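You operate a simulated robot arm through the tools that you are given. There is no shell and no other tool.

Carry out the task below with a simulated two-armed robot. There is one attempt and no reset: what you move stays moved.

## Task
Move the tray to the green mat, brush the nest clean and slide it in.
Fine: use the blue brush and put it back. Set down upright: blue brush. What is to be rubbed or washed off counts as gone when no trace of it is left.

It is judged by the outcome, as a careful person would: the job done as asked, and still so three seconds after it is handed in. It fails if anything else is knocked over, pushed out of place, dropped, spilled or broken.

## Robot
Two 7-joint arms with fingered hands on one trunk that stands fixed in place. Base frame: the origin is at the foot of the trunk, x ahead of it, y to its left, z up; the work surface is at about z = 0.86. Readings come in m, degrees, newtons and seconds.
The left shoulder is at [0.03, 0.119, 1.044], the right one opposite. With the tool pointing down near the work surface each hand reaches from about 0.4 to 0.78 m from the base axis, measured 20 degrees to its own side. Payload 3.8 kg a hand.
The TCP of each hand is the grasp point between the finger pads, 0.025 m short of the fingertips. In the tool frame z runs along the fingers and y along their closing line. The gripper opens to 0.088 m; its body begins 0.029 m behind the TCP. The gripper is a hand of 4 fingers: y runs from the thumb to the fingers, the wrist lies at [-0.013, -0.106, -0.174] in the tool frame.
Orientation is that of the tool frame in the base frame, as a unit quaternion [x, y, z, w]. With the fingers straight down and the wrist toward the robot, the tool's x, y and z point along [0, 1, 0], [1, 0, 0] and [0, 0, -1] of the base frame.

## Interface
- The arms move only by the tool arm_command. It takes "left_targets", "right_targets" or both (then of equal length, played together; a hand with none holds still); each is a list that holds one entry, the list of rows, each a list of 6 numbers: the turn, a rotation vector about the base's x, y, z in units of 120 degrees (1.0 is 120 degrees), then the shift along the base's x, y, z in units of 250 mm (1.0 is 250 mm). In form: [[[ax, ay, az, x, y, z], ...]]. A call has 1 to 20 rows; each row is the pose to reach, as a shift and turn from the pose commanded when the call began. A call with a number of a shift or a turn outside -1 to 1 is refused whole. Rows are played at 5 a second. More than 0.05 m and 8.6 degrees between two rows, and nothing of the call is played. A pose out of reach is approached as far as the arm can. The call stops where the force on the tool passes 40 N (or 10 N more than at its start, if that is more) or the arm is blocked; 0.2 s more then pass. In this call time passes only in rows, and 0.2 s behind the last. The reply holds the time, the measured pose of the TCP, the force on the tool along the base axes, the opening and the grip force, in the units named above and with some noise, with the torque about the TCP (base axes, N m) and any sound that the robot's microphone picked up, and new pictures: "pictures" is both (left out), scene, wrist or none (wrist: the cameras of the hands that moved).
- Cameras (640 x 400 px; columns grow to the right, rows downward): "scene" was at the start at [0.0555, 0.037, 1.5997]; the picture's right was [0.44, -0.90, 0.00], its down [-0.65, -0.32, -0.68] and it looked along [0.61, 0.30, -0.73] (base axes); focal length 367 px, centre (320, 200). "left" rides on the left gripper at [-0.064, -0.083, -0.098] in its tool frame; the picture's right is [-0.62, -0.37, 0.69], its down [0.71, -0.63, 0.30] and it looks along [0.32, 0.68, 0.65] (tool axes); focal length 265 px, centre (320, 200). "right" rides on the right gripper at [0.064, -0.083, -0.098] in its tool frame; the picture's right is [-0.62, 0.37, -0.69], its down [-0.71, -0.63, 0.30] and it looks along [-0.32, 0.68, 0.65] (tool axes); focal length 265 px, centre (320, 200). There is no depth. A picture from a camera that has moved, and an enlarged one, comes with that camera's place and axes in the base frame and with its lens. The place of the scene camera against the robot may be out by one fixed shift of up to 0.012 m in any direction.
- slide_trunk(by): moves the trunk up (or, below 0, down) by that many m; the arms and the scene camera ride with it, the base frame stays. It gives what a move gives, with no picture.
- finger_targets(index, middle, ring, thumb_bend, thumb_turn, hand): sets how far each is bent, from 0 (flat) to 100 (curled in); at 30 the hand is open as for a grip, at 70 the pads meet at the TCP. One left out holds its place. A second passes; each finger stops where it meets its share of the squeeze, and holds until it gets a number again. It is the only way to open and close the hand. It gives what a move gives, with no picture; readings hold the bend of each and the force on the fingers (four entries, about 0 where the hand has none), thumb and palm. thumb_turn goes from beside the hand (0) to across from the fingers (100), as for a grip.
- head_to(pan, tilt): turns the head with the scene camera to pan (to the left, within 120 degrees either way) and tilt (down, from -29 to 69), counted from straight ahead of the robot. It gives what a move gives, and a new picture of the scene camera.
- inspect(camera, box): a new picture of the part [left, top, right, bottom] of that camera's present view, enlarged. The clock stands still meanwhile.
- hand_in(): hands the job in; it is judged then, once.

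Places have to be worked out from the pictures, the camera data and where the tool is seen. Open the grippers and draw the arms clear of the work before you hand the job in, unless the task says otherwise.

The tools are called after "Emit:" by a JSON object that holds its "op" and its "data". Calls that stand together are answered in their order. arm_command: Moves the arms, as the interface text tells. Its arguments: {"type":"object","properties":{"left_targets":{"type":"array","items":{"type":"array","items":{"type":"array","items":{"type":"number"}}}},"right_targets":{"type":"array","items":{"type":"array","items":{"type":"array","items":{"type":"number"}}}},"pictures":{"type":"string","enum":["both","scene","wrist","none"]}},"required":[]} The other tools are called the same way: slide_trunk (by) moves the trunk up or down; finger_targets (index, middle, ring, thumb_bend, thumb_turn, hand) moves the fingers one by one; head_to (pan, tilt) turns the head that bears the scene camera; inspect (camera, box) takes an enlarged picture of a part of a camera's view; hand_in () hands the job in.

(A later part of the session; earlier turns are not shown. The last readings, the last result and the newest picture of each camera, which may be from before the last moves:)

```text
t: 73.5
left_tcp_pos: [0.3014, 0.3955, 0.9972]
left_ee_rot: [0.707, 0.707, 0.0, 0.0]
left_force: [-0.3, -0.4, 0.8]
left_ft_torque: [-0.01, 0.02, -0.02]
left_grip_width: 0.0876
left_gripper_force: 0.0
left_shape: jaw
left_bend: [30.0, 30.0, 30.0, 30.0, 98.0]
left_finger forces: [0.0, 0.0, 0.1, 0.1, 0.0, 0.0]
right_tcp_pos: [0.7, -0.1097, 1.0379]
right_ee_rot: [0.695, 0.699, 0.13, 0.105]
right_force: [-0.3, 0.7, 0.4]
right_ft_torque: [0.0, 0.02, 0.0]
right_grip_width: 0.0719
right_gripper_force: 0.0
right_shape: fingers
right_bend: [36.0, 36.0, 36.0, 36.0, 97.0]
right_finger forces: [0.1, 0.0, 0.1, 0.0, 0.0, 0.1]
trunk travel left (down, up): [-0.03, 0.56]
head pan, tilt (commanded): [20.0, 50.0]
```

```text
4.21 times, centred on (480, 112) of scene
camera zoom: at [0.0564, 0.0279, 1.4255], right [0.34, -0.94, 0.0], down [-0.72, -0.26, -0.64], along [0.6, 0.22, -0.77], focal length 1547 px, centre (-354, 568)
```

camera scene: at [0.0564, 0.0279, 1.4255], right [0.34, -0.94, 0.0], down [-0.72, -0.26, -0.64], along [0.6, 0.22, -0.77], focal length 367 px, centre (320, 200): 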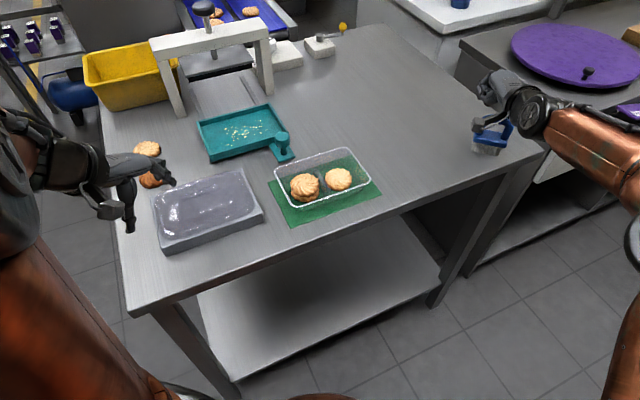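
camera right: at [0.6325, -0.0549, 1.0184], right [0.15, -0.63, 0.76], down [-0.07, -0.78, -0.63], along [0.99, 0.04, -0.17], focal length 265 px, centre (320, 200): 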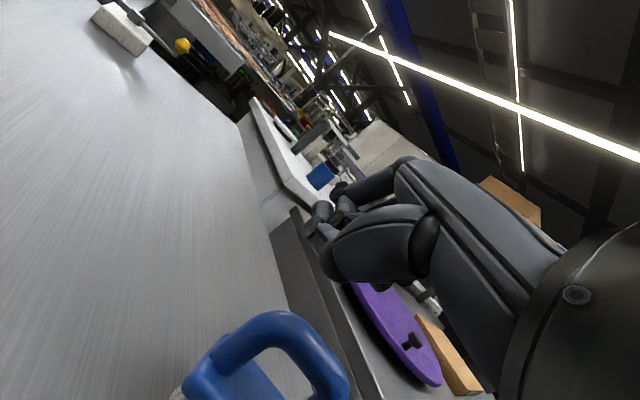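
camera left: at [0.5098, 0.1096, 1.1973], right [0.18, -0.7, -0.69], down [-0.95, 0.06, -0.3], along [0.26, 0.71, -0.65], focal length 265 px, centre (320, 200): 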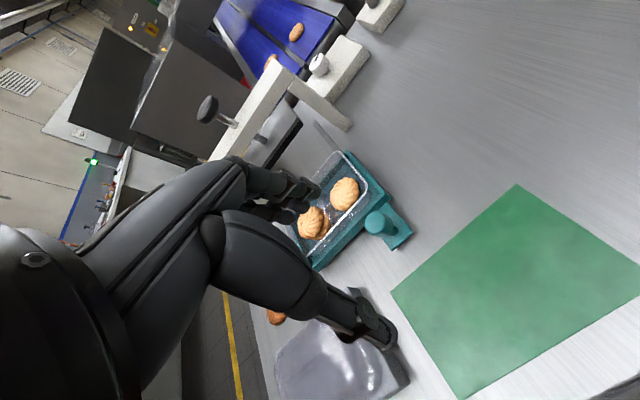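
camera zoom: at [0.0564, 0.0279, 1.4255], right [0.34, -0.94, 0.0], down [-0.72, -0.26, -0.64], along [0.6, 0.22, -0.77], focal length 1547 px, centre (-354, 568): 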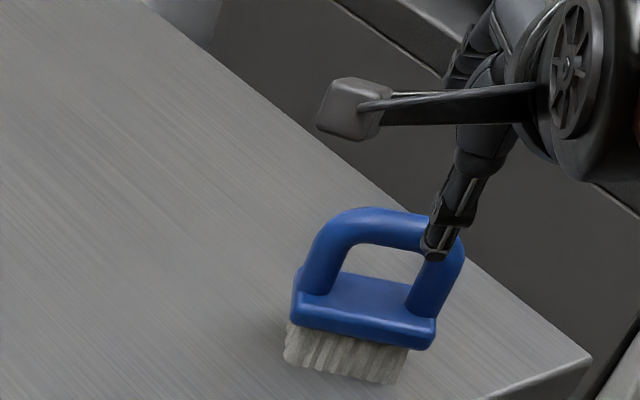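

A clear view of the brush standing upright. I zoom in for measurement.

Emit:
{"op": "inspect", "data": {"camera": "right", "box": [150, 200, 310, 340]}}

```text
2.86 times, centred on (230, 270) of right
camera zoom: at [0.588, -0.0491, 1.1056], right [0.13, -0.64, 0.75], down [-0.49, -0.7, -0.52], along [0.86, -0.3, -0.4], focal length 758 px, centre (577, 0)
```

zoom: 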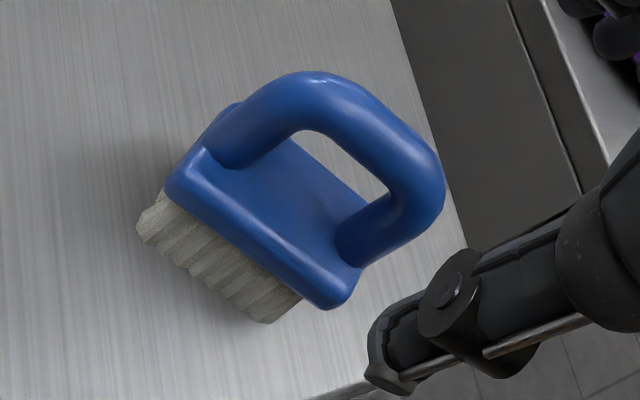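

The brush base centre is at (0.765, -0.112), the bar runs along −86° with its centre near z 0.936. I position above it with a slight yaw and descend to z ≈ 0.94 with the hand wide open.

Emit:
{"op": "arm_command", "data": {"right_targets": [[[0, 0, 0.01, 0.1, -0.004, -0.02], [0, 0, 0.02, 0.2, -0.008, -0.06], [0, 0, 0.033, 0.26, -0.009, -0.14], [0, 0, 0.033, 0.26, -0.009, -0.24], [0, 0, 0.033, 0.26, -0.009, -0.32]]], "pictures": "wrist"}}

Emit:
{"op": "inspect", "data": {"camera": "right", "box": [160, 160, 380, 360]}}

Emit:
{"op": "inspect", "data": {"camera": "scene", "box": [430, 65, 530, 160]}}

```text
t: 74.8
left_tcp_pos: [0.3037, 0.3948, 0.997]
left_ee_rot: [0.707, 0.707, 0.0, 0.001]
left_force: [-0.4, -0.3, 0.2]
left_ft_torque: [0.01, 0.03, 0.01]
left_grip_width: 0.0874
left_gripper_force: 0.0
left_shape: jaw
left_bend: [30.0, 30.0, 30.0, 30.0, 98.0]
left_finger forces: [0.1, 0.0, 0.1, 0.0, 0.1, 0.0]
right_tcp_pos: [0.7646, -0.1111, 0.9582]
right_ee_rot: [0.671, 0.723, 0.133, 0.101]
right_force: [0.7, 0.6, 0.5]
right_ft_torque: [-0.01, 0.01, -0.02]
right_grip_width: 0.0717
right_gripper_force: 0.1
right_shape: fingers
right_bend: [36.0, 36.0, 36.0, 36.0, 97.0]
right_finger forces: [0.1, 0.1, 0.0, 0.1, 0.0, 0.0]
trunk travel left (down, up): [-0.03, 0.56]
head pan, tilt (commanded): [20.0, 50.0]
camera right: at [0.649, -0.0582, 1.0257], right [0.17, -0.63, 0.75], down [-0.44, -0.74, -0.52], along [0.88, -0.24, -0.4], focal length 265 px, centre (320, 200)
```

right: 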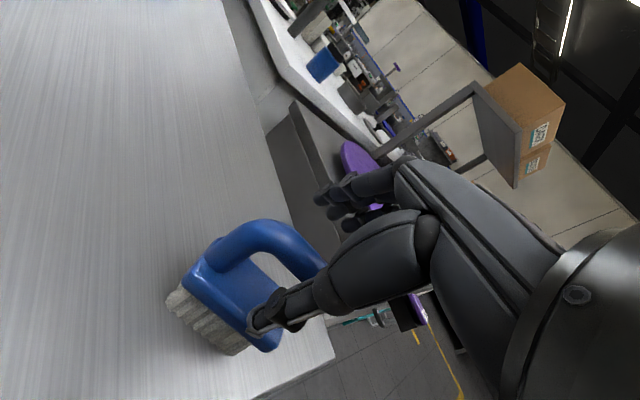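

```text
2.00 times, centred on (270, 260) of right
camera zoom: at [0.649, -0.0582, 1.0257], right [0.17, -0.63, 0.75], down [-0.44, -0.74, -0.52], along [0.88, -0.24, -0.4], focal length 531 px, centre (420, 80)
```

zoom: 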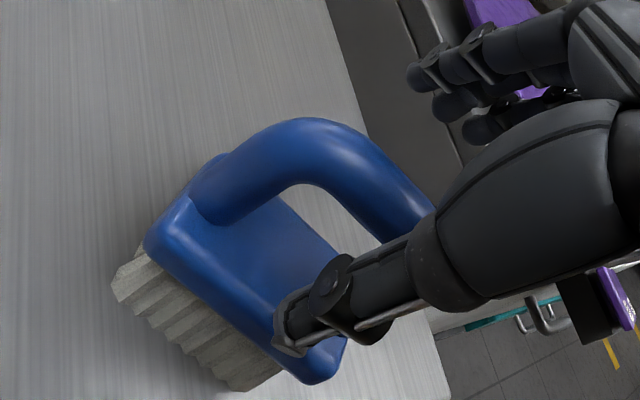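

```text
4.21 times, centred on (480, 112) of scene
camera zoom: at [0.0568, 0.0279, 1.4255], right [0.34, -0.94, 0.0], down [-0.72, -0.26, -0.64], along [0.6, 0.22, -0.77], focal length 1547 px, centre (-354, 568)
```

zoom: 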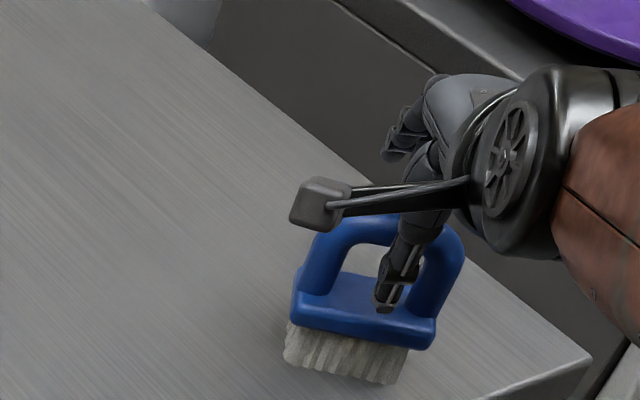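

The hand straddles the bar properly: thumb on the near side, fingers on the far side. I descend the last 1.5 cm and close to pinch.

Emit:
{"op": "arm_command", "data": {"right_targets": [[[0, 0, 0, 0, 0, -0.03], [0, 0, 0, 0, 0, -0.06]]], "pictures": "none"}}

Emit:
{"op": "finger_targets", "data": {"hand": "right", "index": 56, "middle": 56, "ring": 56, "thumb_bend": 56}}

Emit:
{"op": "inspect", "data": {"camera": "right", "box": [180, 140, 380, 320]}}

Emit:
{"op": "inspect", "data": {"camera": "scene", "box": [430, 65, 530, 160]}}

```text
t: 75.3
left_tcp_pos: [0.3039, 0.3947, 0.9973]
left_ee_rot: [0.707, 0.707, 0.0, 0.0]
left_force: [-0.1, 0.4, -0.3]
left_ft_torque: [-0.01, 0.02, 0.01]
left_grip_width: 0.0877
left_gripper_force: 0.1
left_shape: jaw
left_bend: [30.0, 30.0, 30.0, 30.0, 98.0]
left_finger forces: [0.0, 0.1, 0.0, 0.1, 0.0, 0.1]
right_tcp_pos: [0.7643, -0.1115, 0.945]
right_ee_rot: [0.67, 0.723, 0.134, 0.101]
right_force: [-0.1, -0.3, -0.3]
right_ft_torque: [0.0, 0.07, 0.0]
right_grip_width: 0.0719
right_gripper_force: 0.1
right_shape: fingers
right_bend: [36.0, 36.0, 36.0, 36.0, 97.0]
right_finger forces: [0.0, 0.0, 0.0, 0.0, 0.1, 0.0]
trunk travel left (down, up): [-0.03, 0.56]
head pan, tilt (commanded): [20.0, 50.0]
```

```text
t: 76.3
left_tcp_pos: [0.3039, 0.3953, 0.9971]
left_ee_rot: [0.707, 0.707, 0.001, 0.0]
left_force: [0.1, -1.1, -0.2]
left_ft_torque: [0.01, -0.01, 0.0]
left_grip_width: 0.0877
left_gripper_force: 0.0
left_shape: jaw
left_bend: [30.0, 30.0, 30.0, 30.0, 98.0]
left_finger forces: [0.0, 0.0, 0.0, 0.0, 0.0, 0.0]
right_tcp_pos: [0.7648, -0.1114, 0.9449]
right_ee_rot: [0.67, 0.723, 0.133, 0.101]
right_force: [0.5, 0.5, 0.0]
right_ft_torque: [0.02, -0.02, 0.01]
right_grip_width: 0.0292
right_gripper_force: 0.1
right_shape: fingers
right_bend: [56.0, 56.0, 56.0, 56.0, 97.0]
right_finger forces: [0.0, 0.1, 0.0, 0.0, 0.0, 0.0]
trunk travel left (down, up): [-0.03, 0.56]
head pan, tilt (commanded): [20.0, 50.0]
```

```text
2.22 times, centred on (280, 230) of right
camera zoom: at [0.6498, -0.0589, 1.0121], right [0.17, -0.63, 0.75], down [-0.44, -0.74, -0.52], along [0.88, -0.24, -0.4], focal length 590 px, centre (409, 133)
```

zoom: 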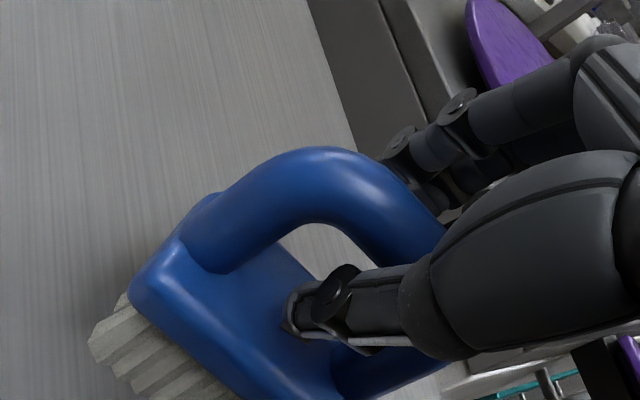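

```text
4.21 times, centred on (480, 112) of scene
camera zoom: at [0.0565, 0.0279, 1.4255], right [0.34, -0.94, 0.0], down [-0.72, -0.26, -0.64], along [0.6, 0.22, -0.77], focal length 1547 px, centre (-354, 568)
```

zoom: 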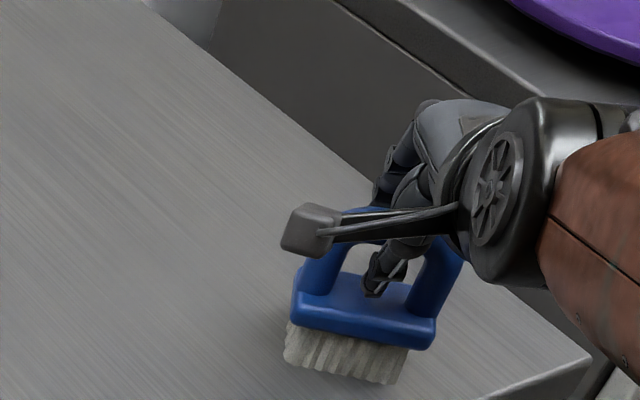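

At this opening there is no contact yet. I close in steps and watch the forces.

Emit:
{"op": "finger_targets", "data": {"hand": "right", "index": 62, "middle": 62, "ring": 62, "thumb_bend": 62}}

Emit:
{"op": "finger_targets", "data": {"hand": "right", "index": 66, "middle": 66, "ring": 66, "thumb_bend": 64}}

Emit:
{"op": "inspect", "data": {"camera": "right", "box": [180, 140, 380, 320]}}

Emit:
{"op": "inspect", "data": {"camera": "scene", "box": [440, 85, 520, 160]}}

```text
t: 77.3
left_tcp_pos: [0.3027, 0.3953, 0.9971]
left_ee_rot: [0.707, 0.708, 0.0, -0.001]
left_force: [0.7, 0.3, -0.2]
left_ft_torque: [0.0, 0.01, -0.02]
left_grip_width: 0.0874
left_gripper_force: 0.0
left_shape: jaw
left_bend: [30.0, 30.0, 30.0, 30.0, 98.0]
left_finger forces: [0.0, 0.0, 0.1, 0.0, 0.0, 0.0]
right_tcp_pos: [0.7654, -0.1116, 0.9438]
right_ee_rot: [0.67, 0.723, 0.134, 0.101]
right_force: [0.5, 0.3, 0.5]
right_ft_torque: [-0.01, -0.02, 0.02]
right_grip_width: 0.016
right_gripper_force: 0.1
right_shape: fingers
right_bend: [62.0, 62.0, 62.0, 62.0, 97.0]
right_finger forces: [0.1, 0.0, 0.0, 0.0, 0.0, 0.1]
trunk travel left (down, up): [-0.03, 0.56]
head pan, tilt (commanded): [20.0, 50.0]
```

```text
t: 78.3
left_tcp_pos: [0.303, 0.3945, 0.9987]
left_ee_rot: [0.707, 0.707, 0.0, 0.0]
left_force: [-0.3, -0.3, -0.3]
left_ft_torque: [0.01, -0.04, 0.01]
left_grip_width: 0.0877
left_gripper_force: 0.1
left_shape: jaw
left_bend: [30.0, 30.0, 30.0, 30.0, 98.0]
left_finger forces: [0.1, 0.0, 0.1, 0.1, 0.1, 0.1]
right_tcp_pos: [0.7651, -0.1113, 0.9451]
right_ee_rot: [0.67, 0.723, 0.133, 0.101]
right_force: [0.2, 0.6, 0.0]
right_ft_torque: [-0.03, 0.0, 0.08]
right_grip_width: 0.0097
right_gripper_force: 0.4
right_shape: fingers
right_bend: [66.0, 66.0, 66.0, 63.0, 97.0]
right_finger forces: [0.0, 0.0, 0.0, 0.0, 0.4, 0.1]
trunk travel left (down, up): [-0.03, 0.56]
head pan, tilt (commanded): [20.0, 50.0]
```

```text
2.22 times, centred on (280, 230) of right
camera zoom: at [0.6498, -0.0589, 1.012], right [0.17, -0.63, 0.75], down [-0.44, -0.74, -0.52], along [0.88, -0.24, -0.4], focal length 590 px, centre (409, 133)
```

zoom: 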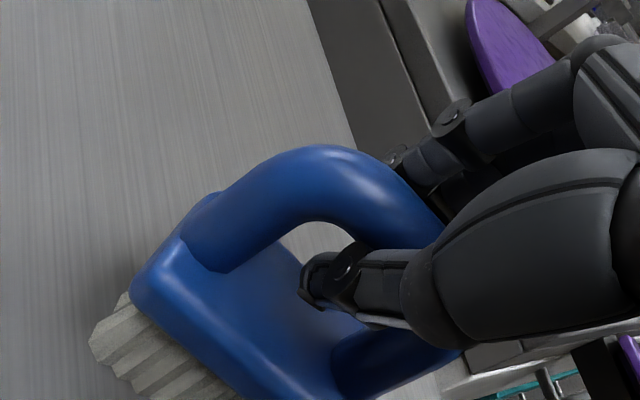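

```text
5.33 times, centred on (480, 122) of scene
camera zoom: at [0.0565, 0.0279, 1.4255], right [0.34, -0.94, 0.0], down [-0.72, -0.26, -0.64], along [0.6, 0.22, -0.77], focal length 1959 px, centre (-533, 613)
```

zoom: 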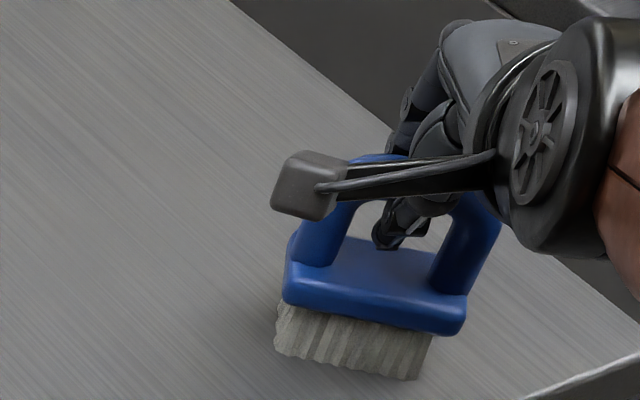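

The thumb has just touched the bar (0.4 N). I close the fingers a little further against it.

Emit:
{"op": "finger_targets", "data": {"hand": "right", "index": 72, "middle": 72, "ring": 72, "thumb_bend": 64}}

Emit:
{"op": "inspect", "data": {"camera": "right", "box": [180, 140, 380, 320]}}

Emit:
{"op": "inspect", "data": {"camera": "scene", "box": [440, 85, 520, 160]}}

```text
t: 79.3
left_tcp_pos: [0.3018, 0.3951, 0.997]
left_ee_rot: [0.707, 0.707, -0.001, 0.0]
left_force: [-0.3, 0.3, 0.1]
left_ft_torque: [-0.02, 0.01, -0.01]
left_grip_width: 0.0874
left_gripper_force: 0.1
left_shape: jaw
left_bend: [30.0, 30.0, 30.0, 30.0, 98.0]
left_finger forces: [0.1, 0.0, 0.0, 0.0, 0.1, 0.0]
right_tcp_pos: [0.7648, -0.112, 0.9449]
right_ee_rot: [0.67, 0.723, 0.133, 0.102]
right_force: [0.4, -0.2, -0.8]
right_ft_torque: [-0.04, 0.02, 0.01]
right_grip_width: 0.0023
right_gripper_force: 0.5
right_shape: fingers
right_bend: [72.0, 72.0, 72.0, 63.0, 97.0]
right_finger forces: [0.4, 0.1, 0.0, 0.0, 0.6, 0.0]
trunk travel left (down, up): [-0.03, 0.56]
head pan, tilt (commanded): [20.0, 50.0]
```

```text
2.22 times, centred on (280, 230) of right
camera zoom: at [0.6498, -0.0589, 1.012], right [0.17, -0.63, 0.75], down [-0.44, -0.74, -0.52], along [0.88, -0.24, -0.4], focal length 590 px, centre (409, 133)
```

zoom: 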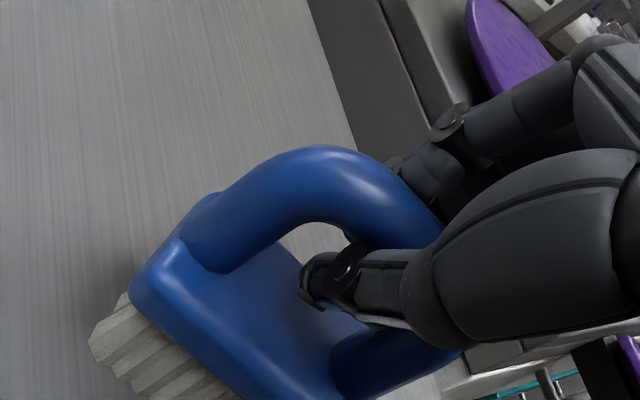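

```text
5.33 times, centred on (480, 122) of scene
camera zoom: at [0.0565, 0.0279, 1.4255], right [0.34, -0.94, 0.0], down [-0.72, -0.26, -0.64], along [0.6, 0.22, -0.77], focal length 1959 px, centre (-533, 613)
```

zoom: 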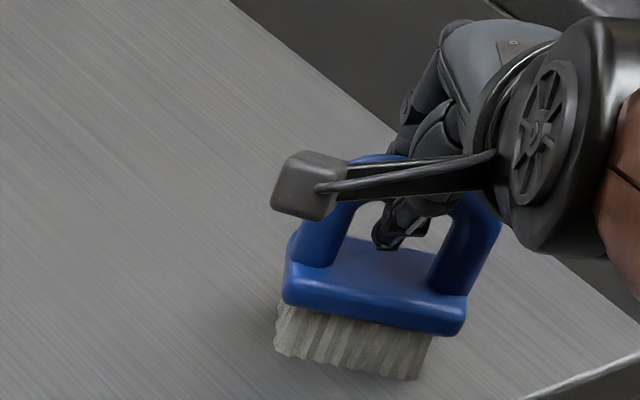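

The fingertips are meeting beneath the bar, so the bar sits above the pads. I reopen, raise the hand 1.5 cm so the tips pinch the bar itself, and close in steps again.

Emit:
{"op": "finger_targets", "data": {"hand": "right", "index": 40, "middle": 40, "ring": 40, "thumb_bend": 40}}

Emit:
{"op": "arm_command", "data": {"right_targets": [[[0, 0, 0, 0, 0, 0.03], [0, 0, 0, 0, 0, 0.06]]], "pictures": "none"}}

Emit:
{"op": "finger_targets", "data": {"hand": "right", "index": 58, "middle": 58, "ring": 58, "thumb_bend": 58}}

Emit:
{"op": "inspect", "data": {"camera": "right", "box": [180, 140, 380, 320]}}

```text
t: 80.3
left_tcp_pos: [0.3031, 0.3958, 0.9983]
left_ee_rot: [0.707, 0.708, 0.001, -0.001]
left_force: [-0.1, -0.1, 0.1]
left_ft_torque: [-0.02, 0.0, -0.05]
left_grip_width: 0.0877
left_gripper_force: 0.1
left_shape: jaw
left_bend: [30.0, 30.0, 30.0, 30.0, 98.0]
left_finger forces: [0.0, 0.1, 0.1, 0.1, 0.0, 0.1]
right_tcp_pos: [0.7654, -0.1119, 0.9443]
right_ee_rot: [0.67, 0.723, 0.134, 0.101]
right_force: [0.6, -0.4, -0.3]
right_ft_torque: [-0.02, 0.04, 0.03]
right_grip_width: 0.0631
right_gripper_force: 0.1
right_shape: fingers
right_bend: [40.0, 40.0, 40.0, 40.0, 97.0]
right_finger forces: [0.0, 0.0, 0.1, 0.0, 0.0, 0.1]
trunk travel left (down, up): [-0.03, 0.56]
head pan, tilt (commanded): [20.0, 50.0]
```

```text
t: 81.0
left_tcp_pos: [0.3026, 0.3951, 0.9967]
left_ee_rot: [0.707, 0.707, 0.0, 0.001]
left_force: [-0.3, 0.2, 0.0]
left_ft_torque: [0.01, -0.01, -0.04]
left_grip_width: 0.0879
left_gripper_force: 0.1
left_shape: jaw
left_bend: [30.0, 30.0, 30.0, 30.0, 98.0]
left_finger forces: [0.0, 0.0, 0.0, 0.1, 0.0, 0.0]
right_tcp_pos: [0.7647, -0.1127, 0.9594]
right_ee_rot: [0.67, 0.723, 0.134, 0.102]
right_force: [-0.2, -0.5, 0.2]
right_ft_torque: [-0.01, 0.0, 0.0]
right_grip_width: 0.063
right_gripper_force: 0.0
right_shape: fingers
right_bend: [40.0, 40.0, 40.0, 40.0, 97.0]
right_finger forces: [0.1, 0.1, 0.0, 0.0, 0.0, 0.0]
trunk travel left (down, up): [-0.03, 0.56]
head pan, tilt (commanded): [20.0, 50.0]
```

```text
t: 82.0
left_tcp_pos: [0.3032, 0.3948, 0.996]
left_ee_rot: [0.707, 0.707, 0.0, 0.0]
left_force: [-0.3, -0.1, 0.6]
left_ft_torque: [0.01, 0.0, 0.0]
left_grip_width: 0.0874
left_gripper_force: 0.1
left_shape: jaw
left_bend: [30.0, 30.0, 30.0, 30.0, 98.0]
left_finger forces: [0.0, 0.1, 0.1, 0.0, 0.1, 0.0]
right_tcp_pos: [0.7642, -0.1136, 0.959]
right_ee_rot: [0.671, 0.723, 0.133, 0.101]
right_force: [-0.2, -0.6, 0.9]
right_ft_torque: [0.01, 0.03, 0.03]
right_grip_width: 0.0274
right_gripper_force: 0.2
right_shape: fingers
right_bend: [57.0, 57.0, 57.0, 56.0, 97.0]
right_finger forces: [0.0, 0.0, 0.0, 0.1, 0.3, 0.0]
trunk travel left (down, up): [-0.03, 0.56]
head pan, tilt (commanded): [20.0, 50.0]
```

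```text
2.22 times, centred on (280, 230) of right
camera zoom: at [0.65, -0.0595, 1.0265], right [0.17, -0.63, 0.75], down [-0.44, -0.74, -0.52], along [0.88, -0.24, -0.4], focal length 590 px, centre (409, 133)
```

zoom: 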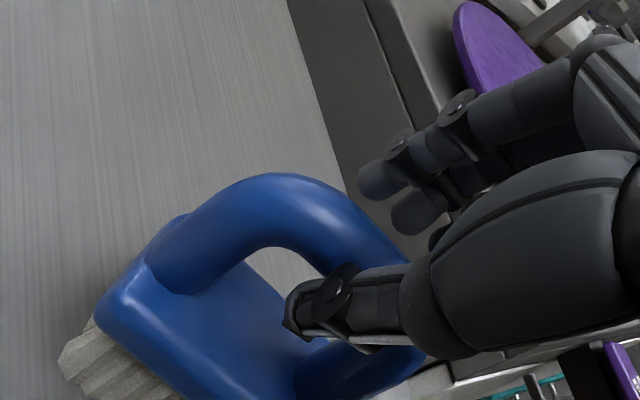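

The thumb touches the bar at bend 56, so the bar is off-centre toward the thumb. I shift the hand back 6 mm and close both sides.

Emit:
{"op": "arm_command", "data": {"right_targets": [[[0, 0, 0, -0.026, 0, 0.0]]], "pictures": "none"}}

Emit:
{"op": "finger_targets", "data": {"hand": "right", "index": 68, "middle": 68, "ring": 68, "thumb_bend": 64}}

Emit:
{"op": "inspect", "data": {"camera": "right", "box": [180, 140, 380, 320]}}

Emit:
{"op": "inspect", "data": {"camera": "scene", "box": [440, 75, 520, 150]}}

```text
t: 82.3
left_tcp_pos: [0.302, 0.3952, 0.9968]
left_ee_rot: [0.707, 0.707, 0.0, -0.001]
left_force: [0.3, 0.4, 0.5]
left_ft_torque: [0.01, -0.02, 0.0]
left_grip_width: 0.0876
left_gripper_force: 0.1
left_shape: jaw
left_bend: [30.0, 30.0, 30.0, 30.0, 98.0]
left_finger forces: [0.0, 0.0, 0.1, 0.0, 0.0, 0.0]
right_tcp_pos: [0.7582, -0.1111, 0.9596]
right_ee_rot: [0.671, 0.722, 0.133, 0.101]
right_force: [-0.8, 0.0, 0.2]
right_ft_torque: [-0.01, 0.0, 0.01]
right_grip_width: 0.0268
right_gripper_force: 0.1
right_shape: fingers
right_bend: [57.0, 57.0, 57.0, 57.0, 97.0]
right_finger forces: [0.0, 0.1, 0.0, 0.0, 0.0, 0.1]
trunk travel left (down, up): [-0.03, 0.56]
head pan, tilt (commanded): [20.0, 50.0]
```

```text
t: 83.3
left_tcp_pos: [0.3033, 0.3946, 0.9985]
left_ee_rot: [0.707, 0.707, 0.0, 0.0]
left_force: [1.0, 0.3, 0.4]
left_ft_torque: [0.03, 0.02, -0.02]
left_grip_width: 0.0878
left_gripper_force: 0.0
left_shape: jaw
left_bend: [30.0, 30.0, 30.0, 30.0, 98.0]
left_finger forces: [0.0, 0.0, 0.0, 0.0, 0.0, 0.1]
right_tcp_pos: [0.7594, -0.1113, 0.9607]
right_ee_rot: [0.671, 0.723, 0.134, 0.101]
right_force: [0.1, 0.1, -0.2]
right_ft_torque: [0.02, -0.03, 0.04]
right_grip_width: 0.0123
right_gripper_force: 2.4
right_shape: fingers
right_bend: [66.0, 67.0, 67.0, 62.0, 97.0]
right_finger forces: [1.3, 0.8, 0.1, 0.1, 2.1, 0.1]
trunk travel left (down, up): [-0.03, 0.56]
head pan, tilt (commanded): [20.0, 50.0]
```

```text
2.22 times, centred on (280, 230) of right
camera zoom: at [0.6441, -0.0589, 1.0267], right [0.17, -0.63, 0.75], down [-0.44, -0.74, -0.52], along [0.88, -0.24, -0.4], focal length 590 px, centre (409, 133)
```

zoom: 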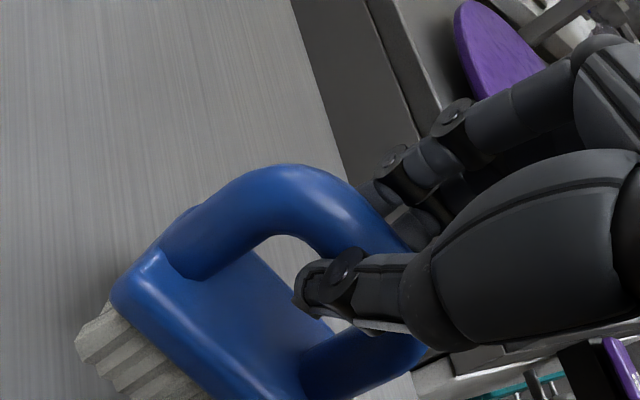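

```text
5.33 times, centred on (480, 112) of scene
camera zoom: at [0.0565, 0.0279, 1.4255], right [0.34, -0.94, 0.0], down [-0.72, -0.26, -0.64], along [0.6, 0.22, -0.77], focal length 1959 px, centre (-533, 667)
```

zoom: 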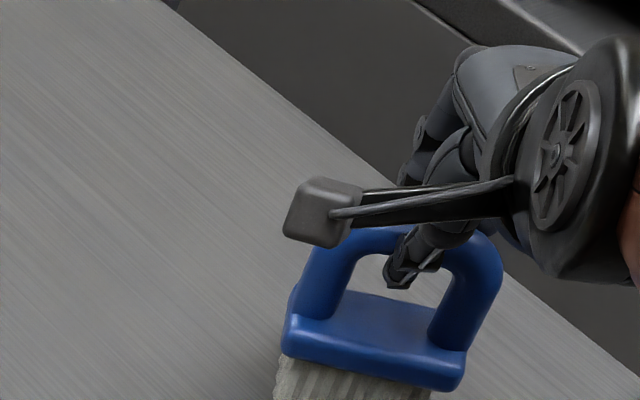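

The bar is now pinched (thumb 2.1 N against index and middle). I increase the squeeze moderately.

Emit:
{"op": "finger_targets", "data": {"hand": "right", "index": 76, "middle": 76, "ring": 76, "thumb_bend": 70}}

Emit:
{"op": "inspect", "data": {"camera": "right", "box": [180, 140, 380, 320]}}

Emit:
{"op": "inspect", "data": {"camera": "scene", "box": [440, 75, 520, 150]}}

```text
t: 84.3
left_tcp_pos: [0.3021, 0.3955, 0.9973]
left_ee_rot: [0.706, 0.708, 0.0, -0.001]
left_force: [-0.2, -0.5, 1.2]
left_ft_torque: [0.01, 0.02, 0.01]
left_grip_width: 0.0877
left_gripper_force: 0.0
left_shape: jaw
left_bend: [30.0, 30.0, 30.0, 30.0, 98.0]
left_finger forces: [0.1, 0.0, 0.1, 0.1, 0.0, 0.0]
right_tcp_pos: [0.7585, -0.1125, 0.9587]
right_ee_rot: [0.67, 0.723, 0.134, 0.101]
right_force: [0.4, 0.7, 2.2]
right_ft_torque: [0.05, 0.01, -0.01]
right_grip_width: 0.0105
right_gripper_force: 10.1
right_shape: fingers
right_bend: [75.0, 75.0, 76.0, 61.0, 95.0]
right_finger forces: [7.5, 2.9, 0.7, 0.0, 10.3, 0.0]
trunk travel left (down, up): [-0.03, 0.56]
head pan, tilt (commanded): [20.0, 50.0]
```

```text
2.22 times, centred on (280, 230) of right
camera zoom: at [0.6439, -0.0588, 1.027], right [0.17, -0.63, 0.75], down [-0.44, -0.74, -0.52], along [0.88, -0.24, -0.4], focal length 590 px, centre (409, 133)
```

zoom: 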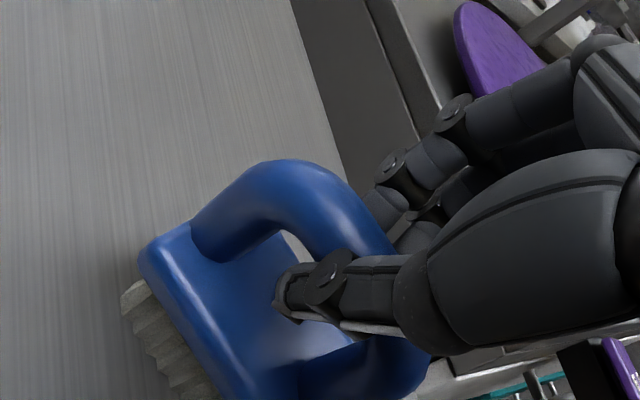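

```text
5.33 times, centred on (480, 112) of scene
camera zoom: at [0.0563, 0.028, 1.4255], right [0.34, -0.94, 0.0], down [-0.72, -0.26, -0.64], along [0.6, 0.22, -0.77], focal length 1959 px, centre (-533, 667)
```

zoom: 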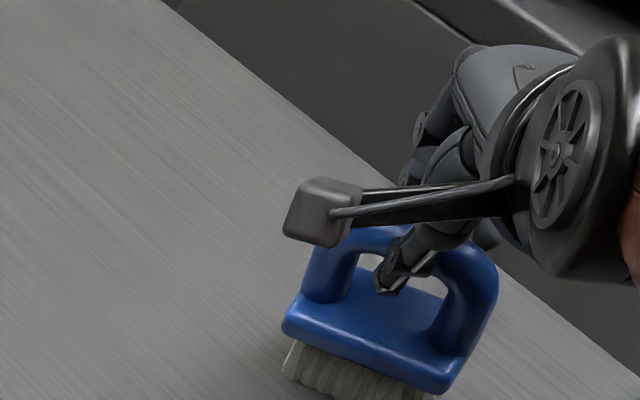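

The pinch is now about 10 N with the brush slightly tilted in the grip. I lift gently by 3 cm.

Emit:
{"op": "arm_command", "data": {"right_targets": [[[0, 0, 0, 0, 0, 0.02], [0, 0, 0, 0, 0, 0.04], [0, 0, 0, 0, 0, 0.07], [0, 0, 0, 0, 0, 0.1], [0, 0, 0, 0, 0, 0.12]]], "pictures": "wrist"}}

Emit:
{"op": "inspect", "data": {"camera": "scene", "box": [430, 55, 530, 150]}}

```text
t: 85.5
left_tcp_pos: [0.3024, 0.3957, 0.9972]
left_ee_rot: [0.707, 0.707, 0.001, 0.0]
left_force: [-1.3, 0.0, -0.9]
left_ft_torque: [0.0, 0.02, -0.01]
left_grip_width: 0.0877
left_gripper_force: 0.0
left_shape: jaw
left_bend: [30.0, 30.0, 30.0, 30.0, 98.0]
left_finger forces: [0.0, 0.1, 0.0, 0.0, 0.0, 0.0]
right_tcp_pos: [0.7578, -0.1107, 0.9884]
right_ee_rot: [0.67, 0.723, 0.133, 0.101]
right_force: [1.2, 0.2, -1.2]
right_ft_torque: [0.01, -0.02, 0.05]
right_grip_width: 0.0103
right_gripper_force: 10.3
right_shape: fingers
right_bend: [75.0, 75.0, 76.0, 61.0, 95.0]
right_finger forces: [7.2, 2.7, 0.5, 0.0, 10.5, 0.1]
trunk travel left (down, up): [-0.03, 0.56]
head pan, tilt (commanded): [20.0, 50.0]
camera right: at [0.6436, -0.0582, 1.0567], right [0.17, -0.63, 0.75], down [-0.44, -0.74, -0.52], along [0.88, -0.24, -0.4], focal length 265 px, centre (320, 200)
```

right: 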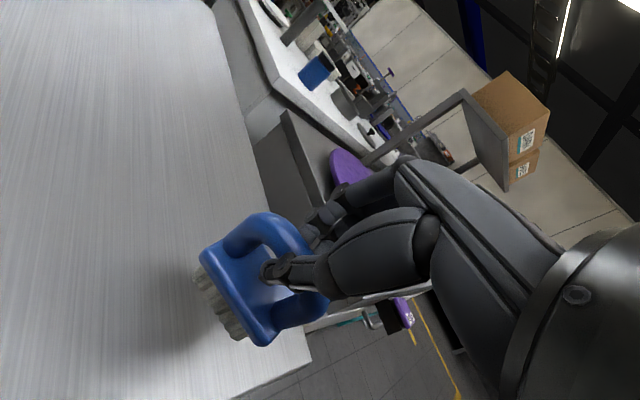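

```text
4.21 times, centred on (480, 102) of scene
camera zoom: at [0.0566, 0.0279, 1.4255], right [0.34, -0.94, 0.0], down [-0.72, -0.26, -0.64], along [0.6, 0.22, -0.77], focal length 1547 px, centre (-354, 610)
```

zoom: 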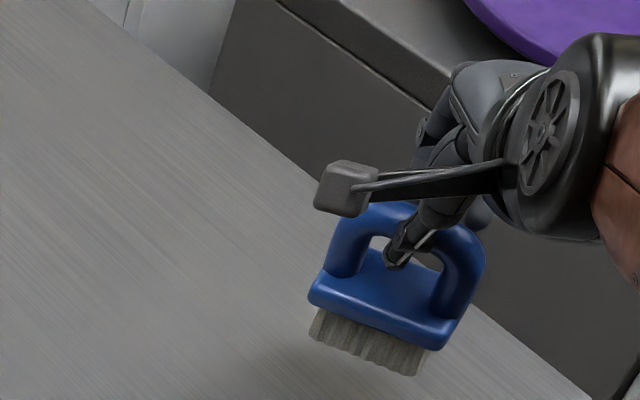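

The brush is firmly held. I carry it to a hand-over spot near (0.65, 0.04), clear of the tray and reachable by both hands.

Emit:
{"op": "arm_command", "data": {"right_targets": [[[0, 0, 0, -0.03, 0.04, 0.04], [0, 0, 0, -0.08, 0.11, 0.06], [0, 0, 0, -0.14, 0.19, 0.06], [0, 0, 0, -0.2, 0.28, 0.06], [0, 0, 0, -0.26, 0.37, 0.06], [0, 0, 0, -0.32, 0.46, 0.05], [0, 0, 0, -0.38, 0.54, 0.02], [0, 0, 0, -0.432, 0.604, 0.0]]], "pictures": "both"}}

Emit:
{"op": "inspect", "data": {"camera": "scene", "box": [350, 70, 470, 190]}}

Emit:
{"op": "inspect", "data": {"camera": "right", "box": [160, 160, 380, 380]}}

```text
t: 87.3
left_tcp_pos: [0.3022, 0.3944, 0.9971]
left_ee_rot: [0.707, 0.707, -0.001, 0.0]
left_force: [-0.7, 0.3, 0.2]
left_ft_torque: [0.02, 0.01, 0.02]
left_grip_width: 0.0876
left_gripper_force: 0.0
left_shape: jaw
left_bend: [30.0, 30.0, 30.0, 30.0, 98.0]
left_finger forces: [0.1, 0.1, 0.0, 0.1, 0.1, 0.0]
right_tcp_pos: [0.6516, 0.0387, 0.989]
right_ee_rot: [0.67, 0.723, 0.134, 0.101]
right_force: [0.5, -0.1, -1.4]
right_ft_torque: [-0.01, 0.03, 0.05]
right_grip_width: 0.0103
right_gripper_force: 10.3
right_shape: fingers
right_bend: [75.0, 75.0, 76.0, 61.0, 95.0]
right_finger forces: [7.2, 2.7, 0.4, 0.0, 10.6, 0.1]
trunk travel left (down, up): [-0.03, 0.56]
head pan, tilt (commanded): [20.0, 50.0]
camera scene: at [0.0562, 0.0284, 1.4255], right [0.34, -0.94, 0.0], down [-0.72, -0.26, -0.64], along [0.6, 0.22, -0.77], focal length 367 px, centre (320, 200)
camera right: at [0.5368, 0.0916, 1.0564], right [0.17, -0.63, 0.75], down [-0.44, -0.74, -0.52], along [0.88, -0.24, -0.4], focal length 265 px, centre (320, 200)
```

scene: 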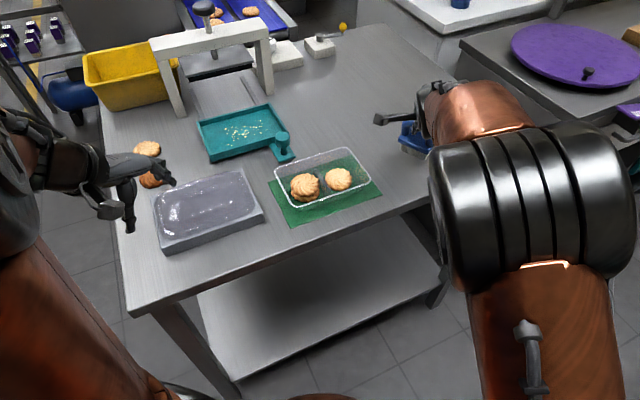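
right: 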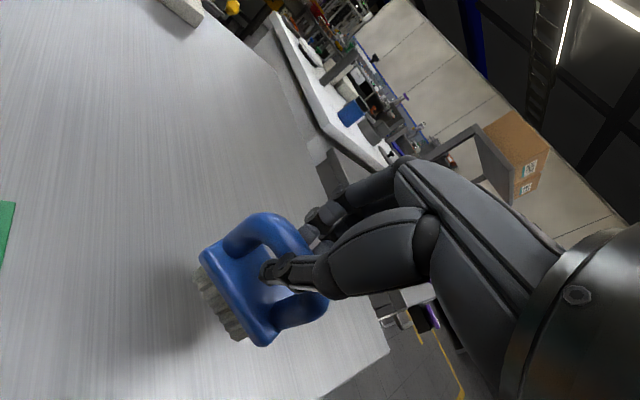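

```text
3.33 times, centred on (410, 130) of scene
camera zoom: at [0.0562, 0.0284, 1.4255], right [0.34, -0.94, 0.0], down [-0.72, -0.26, -0.64], along [0.6, 0.22, -0.77], focal length 1224 px, centre (20, 433)
```

zoom: 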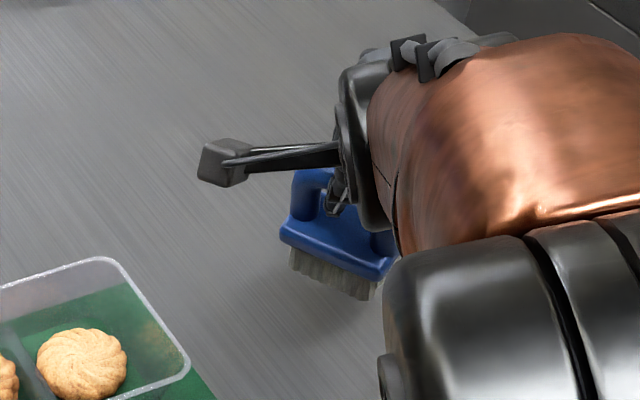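

```text
1.82 times, centred on (270, 270) of right
camera zoom: at [0.5368, 0.0916, 1.0564], right [0.17, -0.63, 0.75], down [-0.44, -0.74, -0.52], along [0.88, -0.24, -0.4], focal length 483 px, centre (411, 73)
```

zoom: 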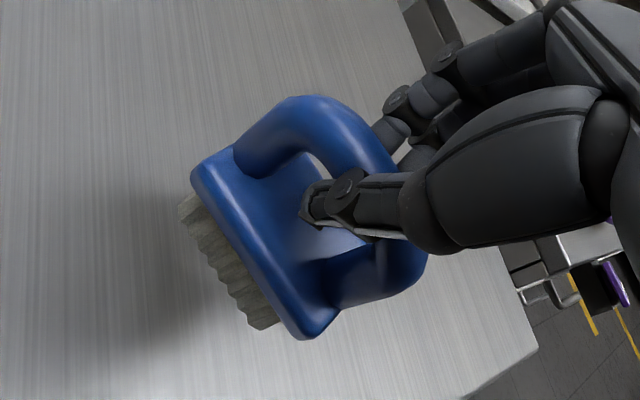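

The brush's bristles are swung forward by about 18° in the grip. I rotate the hand back by that amount to bring the brush upright before setting it down.

Emit:
{"op": "arm_command", "data": {"right_targets": [[[-0.003, 0.05, 0, 0, 0, 0], [-0.007, 0.1, 0, 0, 0, 0], [-0.0105, 0.15, 0, 0, 0, 0]]], "pictures": "both"}}

Emit:
{"op": "inspect", "data": {"camera": "scene", "box": [350, 70, 470, 190]}}

Emit:
{"op": "inspect", "data": {"camera": "right", "box": [160, 160, 380, 380]}}

Emit:
{"op": "inspect", "data": {"camera": "left", "box": [420, 0, 640, 160]}}

```text
t: 88.2
left_tcp_pos: [0.3029, 0.3951, 0.9964]
left_ee_rot: [0.707, 0.707, -0.002, 0.0]
left_force: [0.3, -0.5, -0.2]
left_ft_torque: [-0.01, 0.0, -0.04]
left_grip_width: 0.0874
left_gripper_force: 0.1
left_shape: jaw
left_bend: [30.0, 30.0, 30.0, 30.0, 98.0]
left_finger forces: [0.1, 0.0, 0.0, 0.0, 0.1, 0.0]
right_tcp_pos: [0.6518, 0.0391, 0.9886]
right_ee_rot: [0.681, 0.732, 0.019, -0.007]
right_force: [-0.8, -0.2, -0.8]
right_ft_torque: [-0.01, -0.03, 0.0]
right_grip_width: 0.0106
right_gripper_force: 10.4
right_shape: fingers
right_bend: [75.0, 75.0, 76.0, 61.0, 95.0]
right_finger forces: [7.2, 2.8, 0.4, 0.0, 10.5, 0.0]
trunk travel left (down, up): [-0.03, 0.56]
head pan, tilt (commanded): [20.0, 50.0]
camera scene: at [0.0569, 0.0279, 1.4254], right [0.34, -0.94, 0.0], down [-0.72, -0.26, -0.64], along [0.6, 0.22, -0.77], focal length 367 px, centre (320, 200)
camera right: at [0.5633, 0.0939, 1.0882], right [0.4, -0.62, 0.68], down [-0.57, -0.75, -0.34], along [0.71, -0.25, -0.65], focal length 265 px, centre (320, 200)
```

scene: 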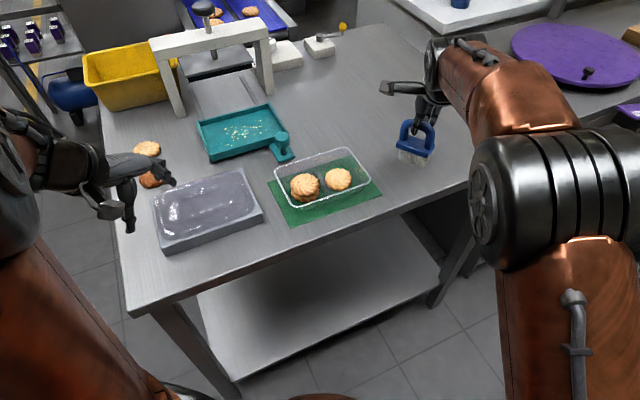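
right: 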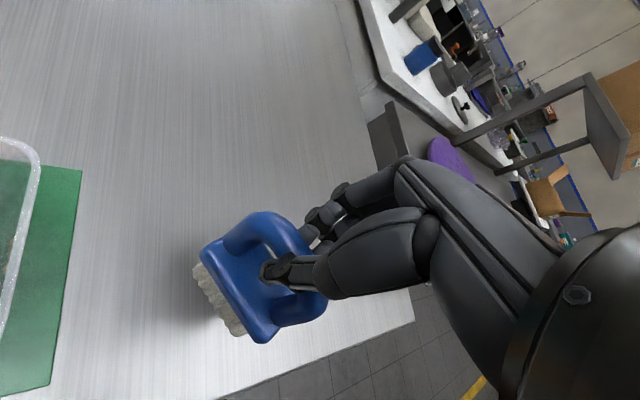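

```text
3.33 times, centred on (410, 130) of scene
camera zoom: at [0.0569, 0.0279, 1.4254], right [0.34, -0.94, 0.0], down [-0.72, -0.26, -0.64], along [0.6, 0.22, -0.77], focal length 1224 px, centre (20, 433)
```

zoom: 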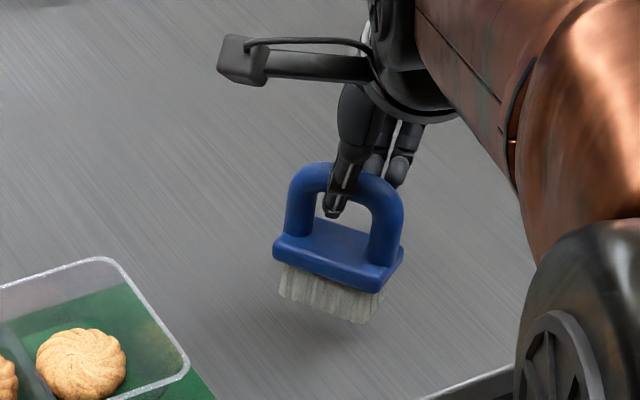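

```text
1.82 times, centred on (270, 270) of right
camera zoom: at [0.5633, 0.0939, 1.0882], right [0.4, -0.62, 0.68], down [-0.57, -0.75, -0.34], along [0.71, -0.25, -0.65], focal length 483 px, centre (411, 73)
```

zoom: 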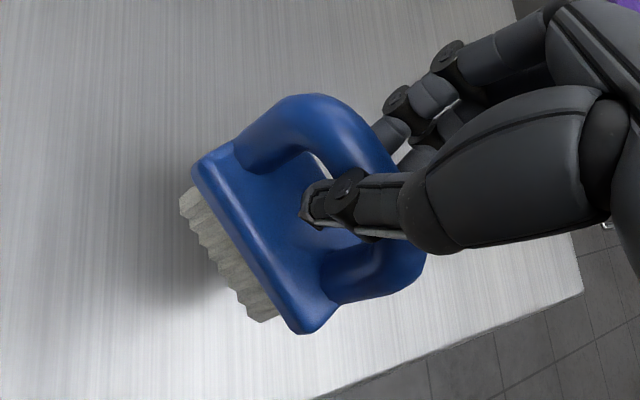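

```text
2.50 times, centred on (530, 80) of left
camera zoom: at [0.2198, 0.3309, 1.0948], right [-0.37, -0.62, -0.69], down [-0.63, 0.71, -0.3], along [0.68, 0.32, -0.65], focal length 664 px, centre (-205, 500)
```

zoom: 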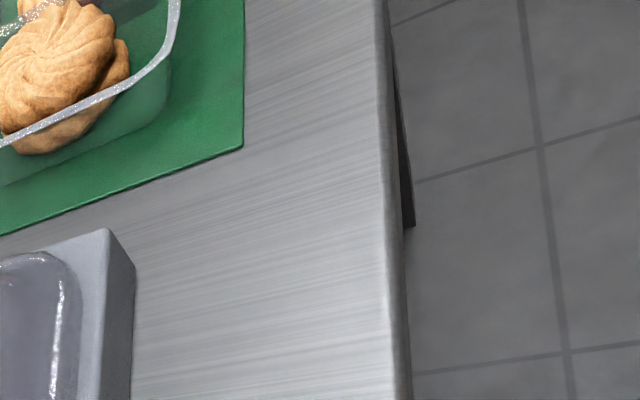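

The brush looks upright now. I lower it toward the table.

Emit:
{"op": "arm_command", "data": {"right_targets": [[[0, 0, 0, 0, 0, -0.03], [0, 0, 0, 0, 0, -0.06], [0, 0, 0, 0, 0, -0.08]]], "pictures": "none"}}

Emit:
{"op": "arm_command", "data": {"right_targets": [[[0, 0, 0, 0, 0, -0.012]]], "pictures": "none"}}

Emit:
{"op": "inspect", "data": {"camera": "scene", "box": [360, 90, 460, 180]}}

```text
t: 89.0
left_tcp_pos: [0.3022, 0.3953, 0.9976]
left_ee_rot: [0.707, 0.707, 0.0, 0.0]
left_force: [0.4, -0.3, -0.1]
left_ft_torque: [0.01, 0.01, 0.02]
left_grip_width: 0.0879
left_gripper_force: 0.1
left_shape: jaw
left_bend: [30.0, 30.0, 30.0, 30.0, 98.0]
left_finger forces: [0.0, 0.0, 0.0, 0.1, 0.0, 0.0]
right_tcp_pos: [0.6516, 0.0395, 0.97]
right_ee_rot: [0.682, 0.731, 0.019, -0.006]
right_force: [-0.1, -0.1, -1.6]
right_ft_torque: [0.03, 0.0, -0.01]
right_grip_width: 0.0104
right_gripper_force: 10.5
right_shape: fingers
right_bend: [75.0, 75.0, 76.0, 61.0, 95.0]
right_finger forces: [7.2, 2.8, 0.5, 0.0, 10.6, 0.0]
trunk travel left (down, up): [-0.03, 0.56]
head pan, tilt (commanded): [20.0, 50.0]
```

```text
t: 89.3
left_tcp_pos: [0.3014, 0.3957, 0.9966]
left_ee_rot: [0.707, 0.707, 0.0, 0.0]
left_force: [0.1, 0.1, 0.9]
left_ft_torque: [-0.01, -0.04, 0.0]
left_grip_width: 0.0877
left_gripper_force: 0.0
left_shape: jaw
left_bend: [30.0, 30.0, 30.0, 30.0, 98.0]
left_finger forces: [0.0, 0.0, 0.0, 0.1, 0.0, 0.0]
right_tcp_pos: [0.6513, 0.04, 0.9665]
right_ee_rot: [0.682, 0.731, 0.019, -0.006]
right_force: [0.1, 0.0, -0.5]
right_ft_torque: [0.02, 0.01, 0.0]
right_grip_width: 0.0107
right_gripper_force: 10.3
right_shape: fingers
right_bend: [75.0, 75.0, 76.0, 61.0, 95.0]
right_finger forces: [7.2, 2.7, 0.3, 0.1, 10.5, 0.1]
trunk travel left (down, up): [-0.03, 0.56]
head pan, tilt (commanded): [20.0, 50.0]
```

```text
4.44 times, centred on (410, 135) of scene
camera zoom: at [0.0566, 0.028, 1.4255], right [0.34, -0.94, 0.0], down [-0.72, -0.26, -0.64], along [0.6, 0.22, -0.77], focal length 1632 px, centre (-80, 489)
```

zoom: 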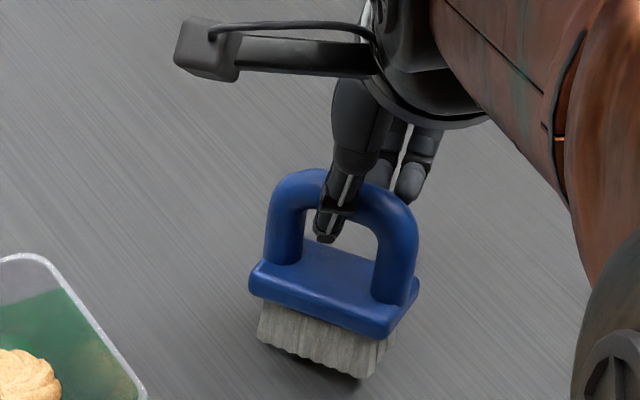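

Almost at the table. I lower in 3 mm steps until contact.

Emit:
{"op": "arm_command", "data": {"right_targets": [[[0, 0, 0, 0, 0, -0.012], [0, 0, 0, 0, 0, -0.024]]], "pictures": "none"}}

Emit:
{"op": "arm_command", "data": {"right_targets": [[[0, 0, 0, 0, 0, -0.012]]], "pictures": "none"}}

Emit:
{"op": "inspect", "data": {"camera": "scene", "box": [360, 90, 460, 180]}}

```text
t: 90.0
left_tcp_pos: [0.3031, 0.3947, 0.9976]
left_ee_rot: [0.707, 0.707, 0.0, 0.0]
left_force: [1.0, 0.0, 0.0]
left_ft_torque: [-0.01, 0.0, -0.01]
left_grip_width: 0.0877
left_gripper_force: 0.1
left_shape: jaw
left_bend: [30.0, 30.0, 30.0, 30.0, 98.0]
left_finger forces: [0.1, 0.1, 0.1, 0.1, 0.1, 0.1]
right_tcp_pos: [0.6525, 0.0404, 0.9602]
right_ee_rot: [0.681, 0.732, 0.02, -0.006]
right_force: [-0.2, 0.0, -0.2]
right_ft_torque: [0.05, 0.03, 0.0]
right_grip_width: 0.0103
right_gripper_force: 10.2
right_shape: fingers
right_bend: [75.0, 75.0, 76.0, 61.0, 95.0]
right_finger forces: [7.2, 2.8, 0.4, 0.0, 10.4, 0.1]
trunk travel left (down, up): [-0.03, 0.56]
head pan, tilt (commanded): [20.0, 50.0]
```

```text
t: 90.3
left_tcp_pos: [0.3031, 0.3953, 0.9967]
left_ee_rot: [0.707, 0.708, 0.0, 0.0]
left_force: [1.2, 0.1, -0.1]
left_ft_torque: [0.01, -0.02, -0.01]
left_grip_width: 0.0876
left_gripper_force: 0.0
left_shape: jaw
left_bend: [30.0, 30.0, 30.0, 30.0, 98.0]
left_finger forces: [0.0, 0.0, 0.1, 0.0, 0.0, 0.0]
right_tcp_pos: [0.651, 0.0391, 0.9589]
right_ee_rot: [0.682, 0.731, 0.019, -0.005]
right_force: [-0.3, -0.6, -1.3]
right_ft_torque: [0.06, -0.02, -0.02]
right_grip_width: 0.0104
right_gripper_force: 10.5
right_shape: fingers
right_bend: [75.0, 75.0, 76.0, 61.0, 95.0]
right_finger forces: [7.2, 2.9, 0.3, 0.1, 10.6, 0.0]
trunk travel left (down, up): [-0.03, 0.56]
head pan, tilt (commanded): [20.0, 50.0]
```

```text
4.44 times, centred on (410, 135) of scene
camera zoom: at [0.0565, 0.028, 1.4255], right [0.34, -0.94, 0.0], down [-0.72, -0.26, -0.64], along [0.6, 0.22, -0.77], focal length 1632 px, centre (-80, 489)
```

zoom: 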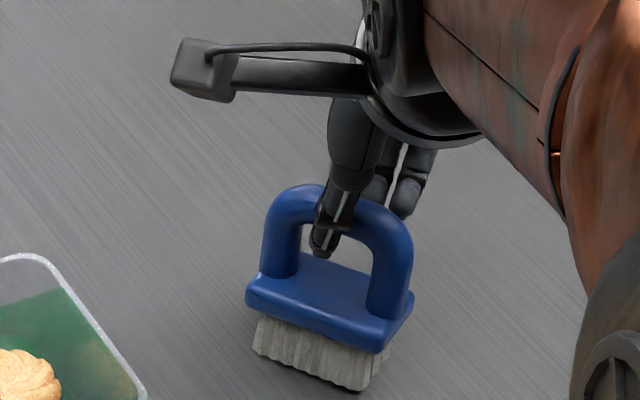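

Still carrying the weight. I lower another few millimetres.

Emit:
{"op": "arm_command", "data": {"right_targets": [[[0, 0, 0, 0, 0, -0.012], [0, 0, 0, 0, 0, -0.02]]], "pictures": "none"}}

Emit:
{"op": "arm_command", "data": {"right_targets": [[[0, 0, 0, 0, 0, -0.012]]], "pictures": "none"}}

Emit:
{"op": "inspect", "data": {"camera": "scene", "box": [360, 90, 460, 180]}}

```text
t: 91.0
left_tcp_pos: [0.3022, 0.3954, 0.9984]
left_ee_rot: [0.707, 0.707, 0.0, -0.001]
left_force: [0.0, -0.4, -0.3]
left_ft_torque: [0.01, 0.04, -0.01]
left_grip_width: 0.0877
left_gripper_force: 0.1
left_shape: jaw
left_bend: [30.0, 30.0, 30.0, 30.0, 98.0]
left_finger forces: [0.1, 0.1, 0.0, 0.0, 0.1, 0.0]
right_tcp_pos: [0.6504, 0.0395, 0.9537]
right_ee_rot: [0.682, 0.731, 0.02, -0.005]
right_force: [-0.1, -1.8, 5.9]
right_ft_torque: [0.0, 0.06, 0.03]
right_grip_width: 0.0103
right_gripper_force: 10.6
right_shape: fingers
right_bend: [75.0, 75.0, 76.0, 61.0, 95.0]
right_finger forces: [7.2, 3.1, 0.3, 0.1, 10.5, 0.0]
trunk travel left (down, up): [-0.03, 0.56]
head pan, tilt (commanded): [20.0, 50.0]
```

```text
t: 91.3
left_tcp_pos: [0.3027, 0.3946, 0.9971]
left_ee_rot: [0.707, 0.707, 0.0, 0.0]
left_force: [-0.5, 0.5, -0.7]
left_ft_torque: [-0.05, 0.0, 0.0]
left_grip_width: 0.0879
left_gripper_force: 0.0
left_shape: jaw
left_bend: [30.0, 30.0, 30.0, 30.0, 98.0]
left_finger forces: [0.0, 0.1, 0.1, 0.0, 0.0, 0.0]
right_tcp_pos: [0.6505, 0.0385, 0.9507]
right_ee_rot: [0.682, 0.731, 0.021, -0.005]
right_force: [1.1, -1.8, 11.2]
right_ft_torque: [0.0, 0.06, 0.01]
right_grip_width: 0.0092
right_gripper_force: 10.5
right_shape: fingers
right_bend: [75.0, 76.0, 76.0, 61.0, 95.0]
right_finger forces: [5.6, 4.6, 1.2, 0.1, 9.6, 0.0]
trunk travel left (down, up): [-0.03, 0.56]
head pan, tilt (commanded): [20.0, 50.0]
```

```text
4.44 times, centred on (410, 135) of scene
camera zoom: at [0.0556, 0.0276, 1.4256], right [0.34, -0.94, 0.0], down [-0.72, -0.26, -0.64], along [0.6, 0.22, -0.77], focal length 1632 px, centre (-80, 489)
```

zoom: 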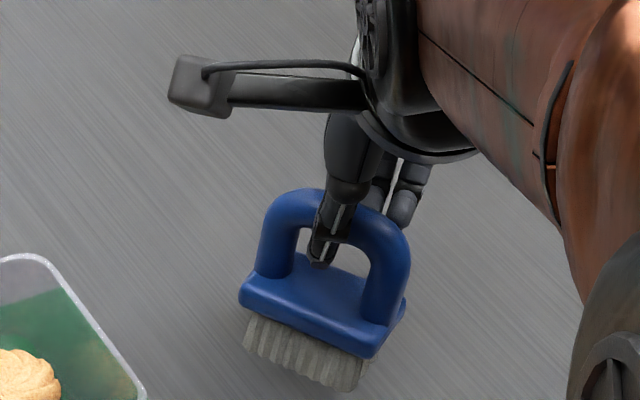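

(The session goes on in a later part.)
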